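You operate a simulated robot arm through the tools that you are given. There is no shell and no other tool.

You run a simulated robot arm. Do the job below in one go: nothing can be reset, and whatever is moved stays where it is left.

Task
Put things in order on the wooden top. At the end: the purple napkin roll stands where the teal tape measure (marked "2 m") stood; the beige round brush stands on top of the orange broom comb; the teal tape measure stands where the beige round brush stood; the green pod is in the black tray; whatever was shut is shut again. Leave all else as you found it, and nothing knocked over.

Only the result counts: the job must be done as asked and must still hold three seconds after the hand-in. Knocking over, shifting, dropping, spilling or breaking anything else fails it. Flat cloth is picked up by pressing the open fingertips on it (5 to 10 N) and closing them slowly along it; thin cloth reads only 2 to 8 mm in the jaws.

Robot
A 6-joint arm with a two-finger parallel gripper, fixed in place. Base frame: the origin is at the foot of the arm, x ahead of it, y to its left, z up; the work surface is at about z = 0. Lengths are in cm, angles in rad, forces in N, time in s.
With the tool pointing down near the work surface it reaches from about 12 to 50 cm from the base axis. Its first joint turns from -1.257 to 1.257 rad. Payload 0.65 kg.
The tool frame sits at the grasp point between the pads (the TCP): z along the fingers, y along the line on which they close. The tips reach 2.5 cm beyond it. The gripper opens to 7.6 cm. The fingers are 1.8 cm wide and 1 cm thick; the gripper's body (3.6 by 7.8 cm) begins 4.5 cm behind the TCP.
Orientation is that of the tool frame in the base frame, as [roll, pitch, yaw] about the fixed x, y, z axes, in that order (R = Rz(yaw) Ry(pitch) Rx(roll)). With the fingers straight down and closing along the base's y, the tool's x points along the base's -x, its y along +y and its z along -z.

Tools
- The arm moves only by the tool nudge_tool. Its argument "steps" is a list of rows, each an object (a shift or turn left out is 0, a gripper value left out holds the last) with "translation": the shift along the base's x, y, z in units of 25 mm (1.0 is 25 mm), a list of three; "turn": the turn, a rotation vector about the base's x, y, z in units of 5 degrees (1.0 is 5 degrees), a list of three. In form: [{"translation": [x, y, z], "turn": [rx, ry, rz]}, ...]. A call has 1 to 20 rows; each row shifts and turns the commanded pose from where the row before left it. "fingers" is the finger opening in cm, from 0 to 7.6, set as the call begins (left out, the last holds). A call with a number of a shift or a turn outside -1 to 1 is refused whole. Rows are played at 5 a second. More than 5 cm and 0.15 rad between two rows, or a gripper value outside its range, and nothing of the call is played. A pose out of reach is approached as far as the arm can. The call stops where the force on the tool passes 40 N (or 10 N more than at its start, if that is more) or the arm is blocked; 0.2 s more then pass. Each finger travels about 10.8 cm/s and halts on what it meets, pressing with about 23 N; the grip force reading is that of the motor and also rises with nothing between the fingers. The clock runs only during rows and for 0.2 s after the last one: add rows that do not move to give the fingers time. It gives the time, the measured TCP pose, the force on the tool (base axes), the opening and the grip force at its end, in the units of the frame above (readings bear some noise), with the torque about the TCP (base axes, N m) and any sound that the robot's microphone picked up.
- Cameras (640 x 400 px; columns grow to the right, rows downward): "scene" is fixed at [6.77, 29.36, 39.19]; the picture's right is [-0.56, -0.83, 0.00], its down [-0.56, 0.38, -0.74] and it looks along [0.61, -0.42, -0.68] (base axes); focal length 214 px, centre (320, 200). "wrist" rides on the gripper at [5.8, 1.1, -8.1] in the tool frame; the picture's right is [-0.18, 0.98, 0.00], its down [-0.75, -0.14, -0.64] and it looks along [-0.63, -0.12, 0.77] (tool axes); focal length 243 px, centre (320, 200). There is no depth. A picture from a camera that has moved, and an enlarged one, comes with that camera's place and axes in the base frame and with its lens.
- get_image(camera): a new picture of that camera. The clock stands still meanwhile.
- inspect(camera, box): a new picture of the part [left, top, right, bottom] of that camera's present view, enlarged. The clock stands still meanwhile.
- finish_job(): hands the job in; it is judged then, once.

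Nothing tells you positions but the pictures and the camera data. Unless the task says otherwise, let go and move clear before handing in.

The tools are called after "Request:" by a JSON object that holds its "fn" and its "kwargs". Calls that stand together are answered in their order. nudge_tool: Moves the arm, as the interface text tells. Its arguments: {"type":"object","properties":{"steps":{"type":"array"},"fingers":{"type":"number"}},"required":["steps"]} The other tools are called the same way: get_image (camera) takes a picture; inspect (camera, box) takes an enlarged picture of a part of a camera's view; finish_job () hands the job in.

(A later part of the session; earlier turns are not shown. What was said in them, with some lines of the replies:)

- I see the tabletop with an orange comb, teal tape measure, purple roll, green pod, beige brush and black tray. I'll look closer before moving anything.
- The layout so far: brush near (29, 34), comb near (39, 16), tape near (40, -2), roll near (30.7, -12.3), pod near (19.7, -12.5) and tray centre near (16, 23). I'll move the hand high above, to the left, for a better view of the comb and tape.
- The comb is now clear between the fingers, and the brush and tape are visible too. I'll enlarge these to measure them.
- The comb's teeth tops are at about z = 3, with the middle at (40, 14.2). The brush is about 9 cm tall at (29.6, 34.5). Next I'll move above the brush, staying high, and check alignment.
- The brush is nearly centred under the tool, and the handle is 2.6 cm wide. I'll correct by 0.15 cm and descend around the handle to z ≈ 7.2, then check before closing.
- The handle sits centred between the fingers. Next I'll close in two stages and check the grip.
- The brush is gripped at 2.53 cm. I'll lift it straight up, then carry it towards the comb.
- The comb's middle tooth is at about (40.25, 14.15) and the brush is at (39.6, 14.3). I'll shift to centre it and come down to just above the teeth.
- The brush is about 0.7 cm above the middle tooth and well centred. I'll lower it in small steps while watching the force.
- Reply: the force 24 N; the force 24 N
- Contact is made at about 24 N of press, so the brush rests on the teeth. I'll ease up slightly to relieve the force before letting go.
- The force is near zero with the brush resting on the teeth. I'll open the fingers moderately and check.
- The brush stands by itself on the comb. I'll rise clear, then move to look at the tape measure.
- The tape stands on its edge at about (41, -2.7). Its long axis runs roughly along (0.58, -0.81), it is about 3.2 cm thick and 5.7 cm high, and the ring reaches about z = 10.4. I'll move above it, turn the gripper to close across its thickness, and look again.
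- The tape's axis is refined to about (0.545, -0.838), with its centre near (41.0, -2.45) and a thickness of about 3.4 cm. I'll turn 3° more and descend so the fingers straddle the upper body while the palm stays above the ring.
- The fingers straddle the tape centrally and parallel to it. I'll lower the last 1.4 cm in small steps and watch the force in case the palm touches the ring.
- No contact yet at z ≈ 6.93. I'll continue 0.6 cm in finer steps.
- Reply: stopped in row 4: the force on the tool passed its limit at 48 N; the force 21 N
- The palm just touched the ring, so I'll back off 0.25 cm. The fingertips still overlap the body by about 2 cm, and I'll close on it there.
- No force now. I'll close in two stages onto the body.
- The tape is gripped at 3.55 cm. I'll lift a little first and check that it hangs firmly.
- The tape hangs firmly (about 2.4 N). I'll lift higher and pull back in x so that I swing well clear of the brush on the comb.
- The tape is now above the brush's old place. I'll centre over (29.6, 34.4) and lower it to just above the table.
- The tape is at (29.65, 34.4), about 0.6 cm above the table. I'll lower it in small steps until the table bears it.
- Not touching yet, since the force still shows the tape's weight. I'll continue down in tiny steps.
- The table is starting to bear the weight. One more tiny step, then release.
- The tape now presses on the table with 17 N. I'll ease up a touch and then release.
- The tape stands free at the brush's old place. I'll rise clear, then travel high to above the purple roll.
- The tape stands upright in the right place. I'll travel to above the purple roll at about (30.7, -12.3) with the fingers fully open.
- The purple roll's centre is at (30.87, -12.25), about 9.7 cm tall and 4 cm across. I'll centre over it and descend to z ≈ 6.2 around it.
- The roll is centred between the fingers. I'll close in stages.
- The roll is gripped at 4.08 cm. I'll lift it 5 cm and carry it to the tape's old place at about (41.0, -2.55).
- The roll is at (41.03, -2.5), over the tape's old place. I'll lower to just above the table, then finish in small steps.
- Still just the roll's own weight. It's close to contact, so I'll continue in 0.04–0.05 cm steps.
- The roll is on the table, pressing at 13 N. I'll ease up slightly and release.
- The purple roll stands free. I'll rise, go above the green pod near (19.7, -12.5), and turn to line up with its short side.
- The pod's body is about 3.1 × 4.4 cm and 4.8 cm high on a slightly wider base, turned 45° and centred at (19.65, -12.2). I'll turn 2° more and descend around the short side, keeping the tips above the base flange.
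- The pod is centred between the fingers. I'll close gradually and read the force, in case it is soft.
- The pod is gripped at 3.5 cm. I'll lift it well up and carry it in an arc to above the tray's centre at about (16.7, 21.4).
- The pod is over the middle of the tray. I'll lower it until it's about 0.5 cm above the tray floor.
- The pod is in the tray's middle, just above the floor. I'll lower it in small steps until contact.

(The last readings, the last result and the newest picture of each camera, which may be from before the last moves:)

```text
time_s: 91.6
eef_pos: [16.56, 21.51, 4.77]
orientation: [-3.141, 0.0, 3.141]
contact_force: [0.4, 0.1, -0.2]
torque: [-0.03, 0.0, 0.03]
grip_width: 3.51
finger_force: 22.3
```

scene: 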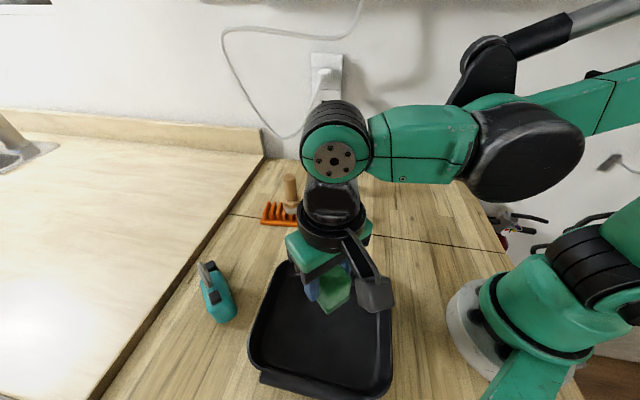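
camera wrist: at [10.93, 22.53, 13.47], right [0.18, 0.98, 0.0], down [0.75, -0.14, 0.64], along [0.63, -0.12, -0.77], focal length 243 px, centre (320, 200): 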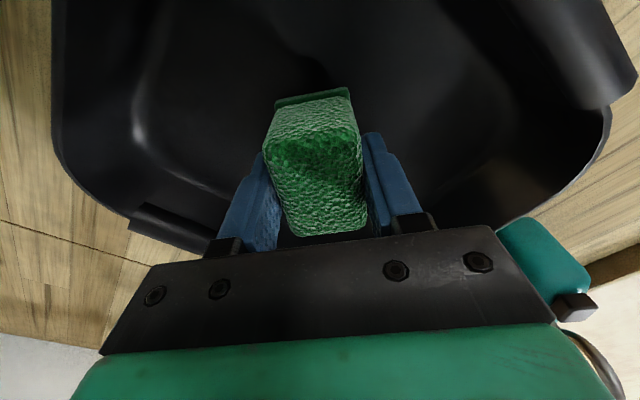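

No contact yet, with the pod bottom at about z = 0.55. I'll continue.

Request:
{"fn": "nudge_tool", "kwargs": {"steps": [{"translation": [0, 0, -0.025]}, {"translation": [0, 0, 0]}]}}

Request:
{"fn": "nudge_tool", "kwargs": {"steps": [{"translation": [0, 0, -0.025]}, {"translation": [0, 0, 0]}]}}

Request:
{"fn": "nudge_tool", "kwargs": {"steps": [{"translation": [0, 0, -0.025]}, {"translation": [0, 0, 0]}]}}

```text
time_s: 92.2
eef_pos: [16.55, 21.47, 4.67]
orientation: [-3.14, -0.001, -3.14]
contact_force: [-0.1, 0.6, -1.3]
torque: [0.02, -0.04, 0.0]
grip_width: 3.49
finger_force: 23.5
```

```text
time_s: 92.8
eef_pos: [16.66, 21.25, 4.73]
orientation: [3.138, 0.0, 3.14]
contact_force: [-2.1, 1.7, 17.8]
torque: [0.03, 0.04, 0.02]
grip_width: 3.49
finger_force: 23.1
```

```text
time_s: 93.4
eef_pos: [16.63, 21.36, 4.66]
orientation: [-3.141, 0.001, 3.141]
contact_force: [-0.8, 1.3, 34.1]
torque: [0.01, -0.03, 0.02]
grip_width: 3.52
finger_force: 22.7
```

The pod is on the tray floor. I'll ease up to relieve the press, then release.

Request:
{"fn": "nudge_tool", "kwargs": {"steps": [{"translation": [0, 0, 0.02]}, {"translation": [0, 0, 0.015]}, {"translation": [0, 0, 0]}]}}

Request:
{"fn": "nudge_tool", "kwargs": {"steps": [{"translation": [0, 0, 0]}, {"translation": [0, 0, 0]}, {"translation": [0, 0, 0]}], "fingers": 4.2}}

Request:
{"fn": "nudge_tool", "kwargs": {"steps": [{"translation": [0, 0, 0]}, {"translation": [0, 0, 0]}, {"translation": [0, 0, 0]}], "fingers": 6.5}}

Request:
{"fn": "nudge_tool", "kwargs": {"steps": [{"translation": [0, 0, 0.3]}, {"translation": [0, 0, 0.5]}, {"translation": [0, 0, 0.8]}, {"translation": [0, 0, 0.8]}, {"translation": [0, 0, 0.8]}, {"translation": [0, 0, 0.8]}, {"translation": [0, 0, 0.8]}, {"translation": [0, 0, 0.8]}, {"translation": [0, 0, 0]}]}}

Request:
{"fn": "get_image", "kwargs": {"camera": "scene"}}

Request:
{"fn": "get_image", "kwargs": {"camera": "wrist"}}

```text
time_s: 94.2
eef_pos: [16.73, 21.39, 4.6]
orientation: [-3.141, -0.001, -3.141]
contact_force: [0.5, -0.4, -0.3]
torque: [0.0, 0.01, 0.04]
grip_width: 3.49
finger_force: 22.9
```

```text
time_s: 95.0
eef_pos: [16.76, 21.52, 4.69]
orientation: [3.139, 0.0, -3.141]
contact_force: [-0.3, 0.1, 0.4]
torque: [0.0, 0.02, 0.02]
grip_width: 4.2
finger_force: 0.1
```

```text
time_s: 95.8
eef_pos: [16.61, 21.48, 4.75]
orientation: [-3.141, 0.0, 3.141]
contact_force: [0.9, -0.1, -0.2]
torque: [0.03, 0.01, 0.01]
grip_width: 6.48
finger_force: 0.0
```

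```text
time_s: 97.8
eef_pos: [16.68, 21.29, 18.76]
orientation: [-3.141, 0.001, 3.14]
contact_force: [0.2, 0.4, 0.3]
torque: [0.03, 0.0, -0.03]
grip_width: 6.5
finger_force: 0.0
```

```text
taken
```

scene: 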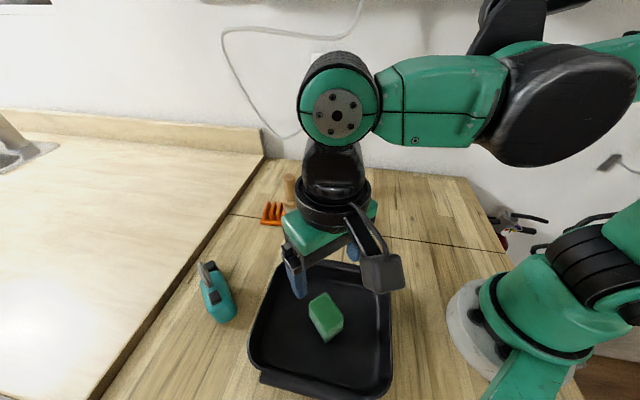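

```text
taken
camera wrist: at [10.96, 22.5, 26.72], right [0.18, 0.98, 0.0], down [0.75, -0.14, 0.64], along [0.63, -0.12, -0.77], focal length 243 px, centre (320, 200)
```

wrist: 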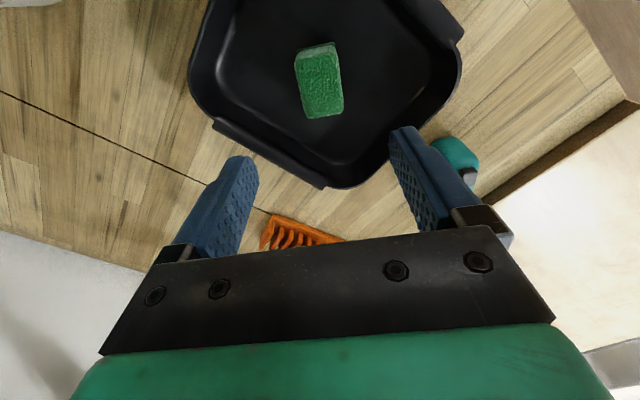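

The pod stands in the tray. I'll move the arm back near its starting pose so I can check the whole scene.

Request:
{"fn": "nudge_tool", "kwargs": {"steps": [{"translation": [0.24, -0.7, 0.34]}, {"translation": [0.24, -0.75, 0.34]}, {"translation": [0.24, -0.75, 0.34]}, {"translation": [0.24, -0.75, 0.34]}, {"translation": [0.24, -0.75, 0.34]}, {"translation": [0.24, -0.75, 0.34]}, {"translation": [0.24, -0.75, 0.34]}, {"translation": [0.24, -0.75, 0.34]}, {"translation": [0.24, -0.75, 0.34]}, {"translation": [0.24, -0.75, 0.34]}, {"translation": [0, 0, 0]}]}}

Request:
{"fn": "get_image", "kwargs": {"camera": "scene"}}

Request:
{"fn": "get_image", "kwargs": {"camera": "wrist"}}

Request:
{"fn": "inspect", "kwargs": {"camera": "scene", "box": [250, 140, 370, 240]}}

Request:
{"fn": "inspect", "kwargs": {"camera": "scene", "box": [180, 240, 400, 400]}}

```text
time_s: 100.2
eef_pos: [22.65, 2.73, 27.17]
orientation: [3.141, 0.001, 3.142]
contact_force: [0.7, -0.6, 0.5]
torque: [-0.01, 0.01, 0.02]
grip_width: 6.49
finger_force: 0.1
```

```text
taken
```

scene: 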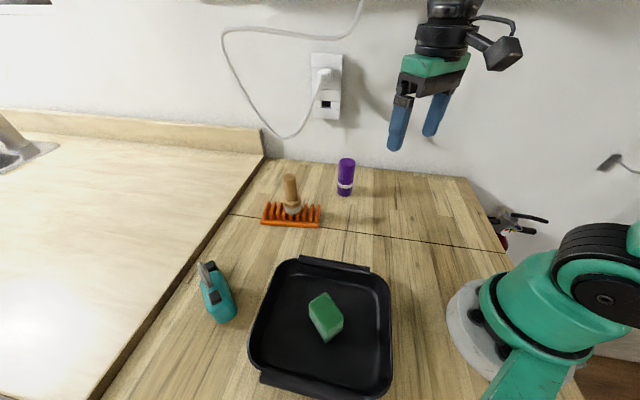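

```text
taken
camera wrist: at [16.95, 3.86, 35.18], right [0.18, 0.98, 0.0], down [0.75, -0.14, 0.64], along [0.63, -0.12, -0.77], focal length 243 px, centre (320, 200)
```

wrist: 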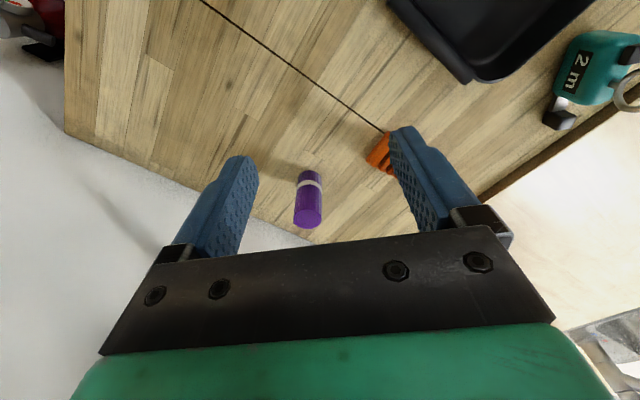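

```text
4.00 times, centred on (310, 190) of scene
camera zoom: at [6.77, 29.35, 39.19], right [-0.56, -0.83, 0.0], down [-0.56, 0.38, -0.74], along [0.61, -0.42, -0.68], focal length 858 px, centre (360, 240)
```

zoom: 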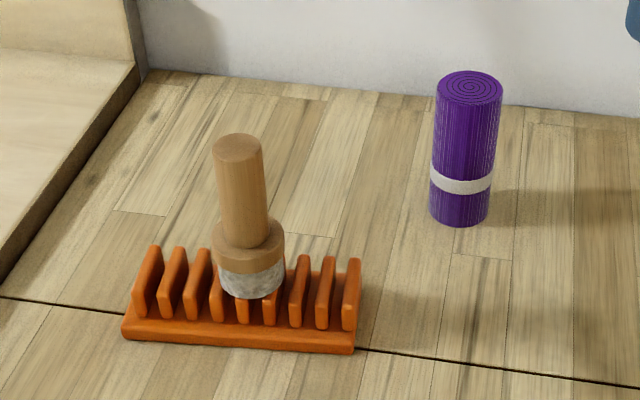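

```text
2.50 times, centred on (290, 320) of scene
camera zoom: at [6.77, 29.35, 39.19], right [-0.56, -0.83, 0.0], down [-0.56, 0.38, -0.74], along [0.61, -0.42, -0.68], focal length 536 px, centre (395, -100)
```

zoom: 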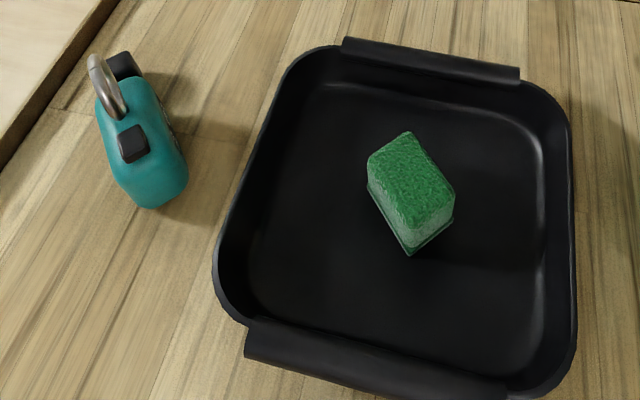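

All five results look right from the cameras:
- **Purple roll:** stands where the tape measure stood.
- **Brush:** stands on the comb.
- **Tape measure:** stands where the brush stood.
- **Pod:** sits in the tray.
- **Shut things:** nothing was opened, so there is nothing to close.

The comb and tray look unmoved. The hand is clear, so I'm handing in.

Request:
{"fn": "finish_job", "kwargs": {}}

```text
The job is handed in.
```

The table is in order and I've handed the job in; the tool only confirmed receipt, with no verdict shown. In the last pictures before hand-in, everything stood upright and the hand was clear:

- **Purple napkin roll:** stands where the tape measure stood.
- **Beige round brush:** stands on the middle teeth of the orange broom comb.
- **Teal tape measure:** stands where the brush stood. It is turned differently from before, with its long side pointing away from the arm.
- **Green pod:** stands near the middle of the black tray.
- **Shut things:** I saw nothing shut and opened nothing, so there was nothing to close.

The comb and the tray look unmoved. While reaching for the tape measure, the gripper's palm briefly pressed its ring at about 48 N. I backed off straight away, and it showed no damage or shift.
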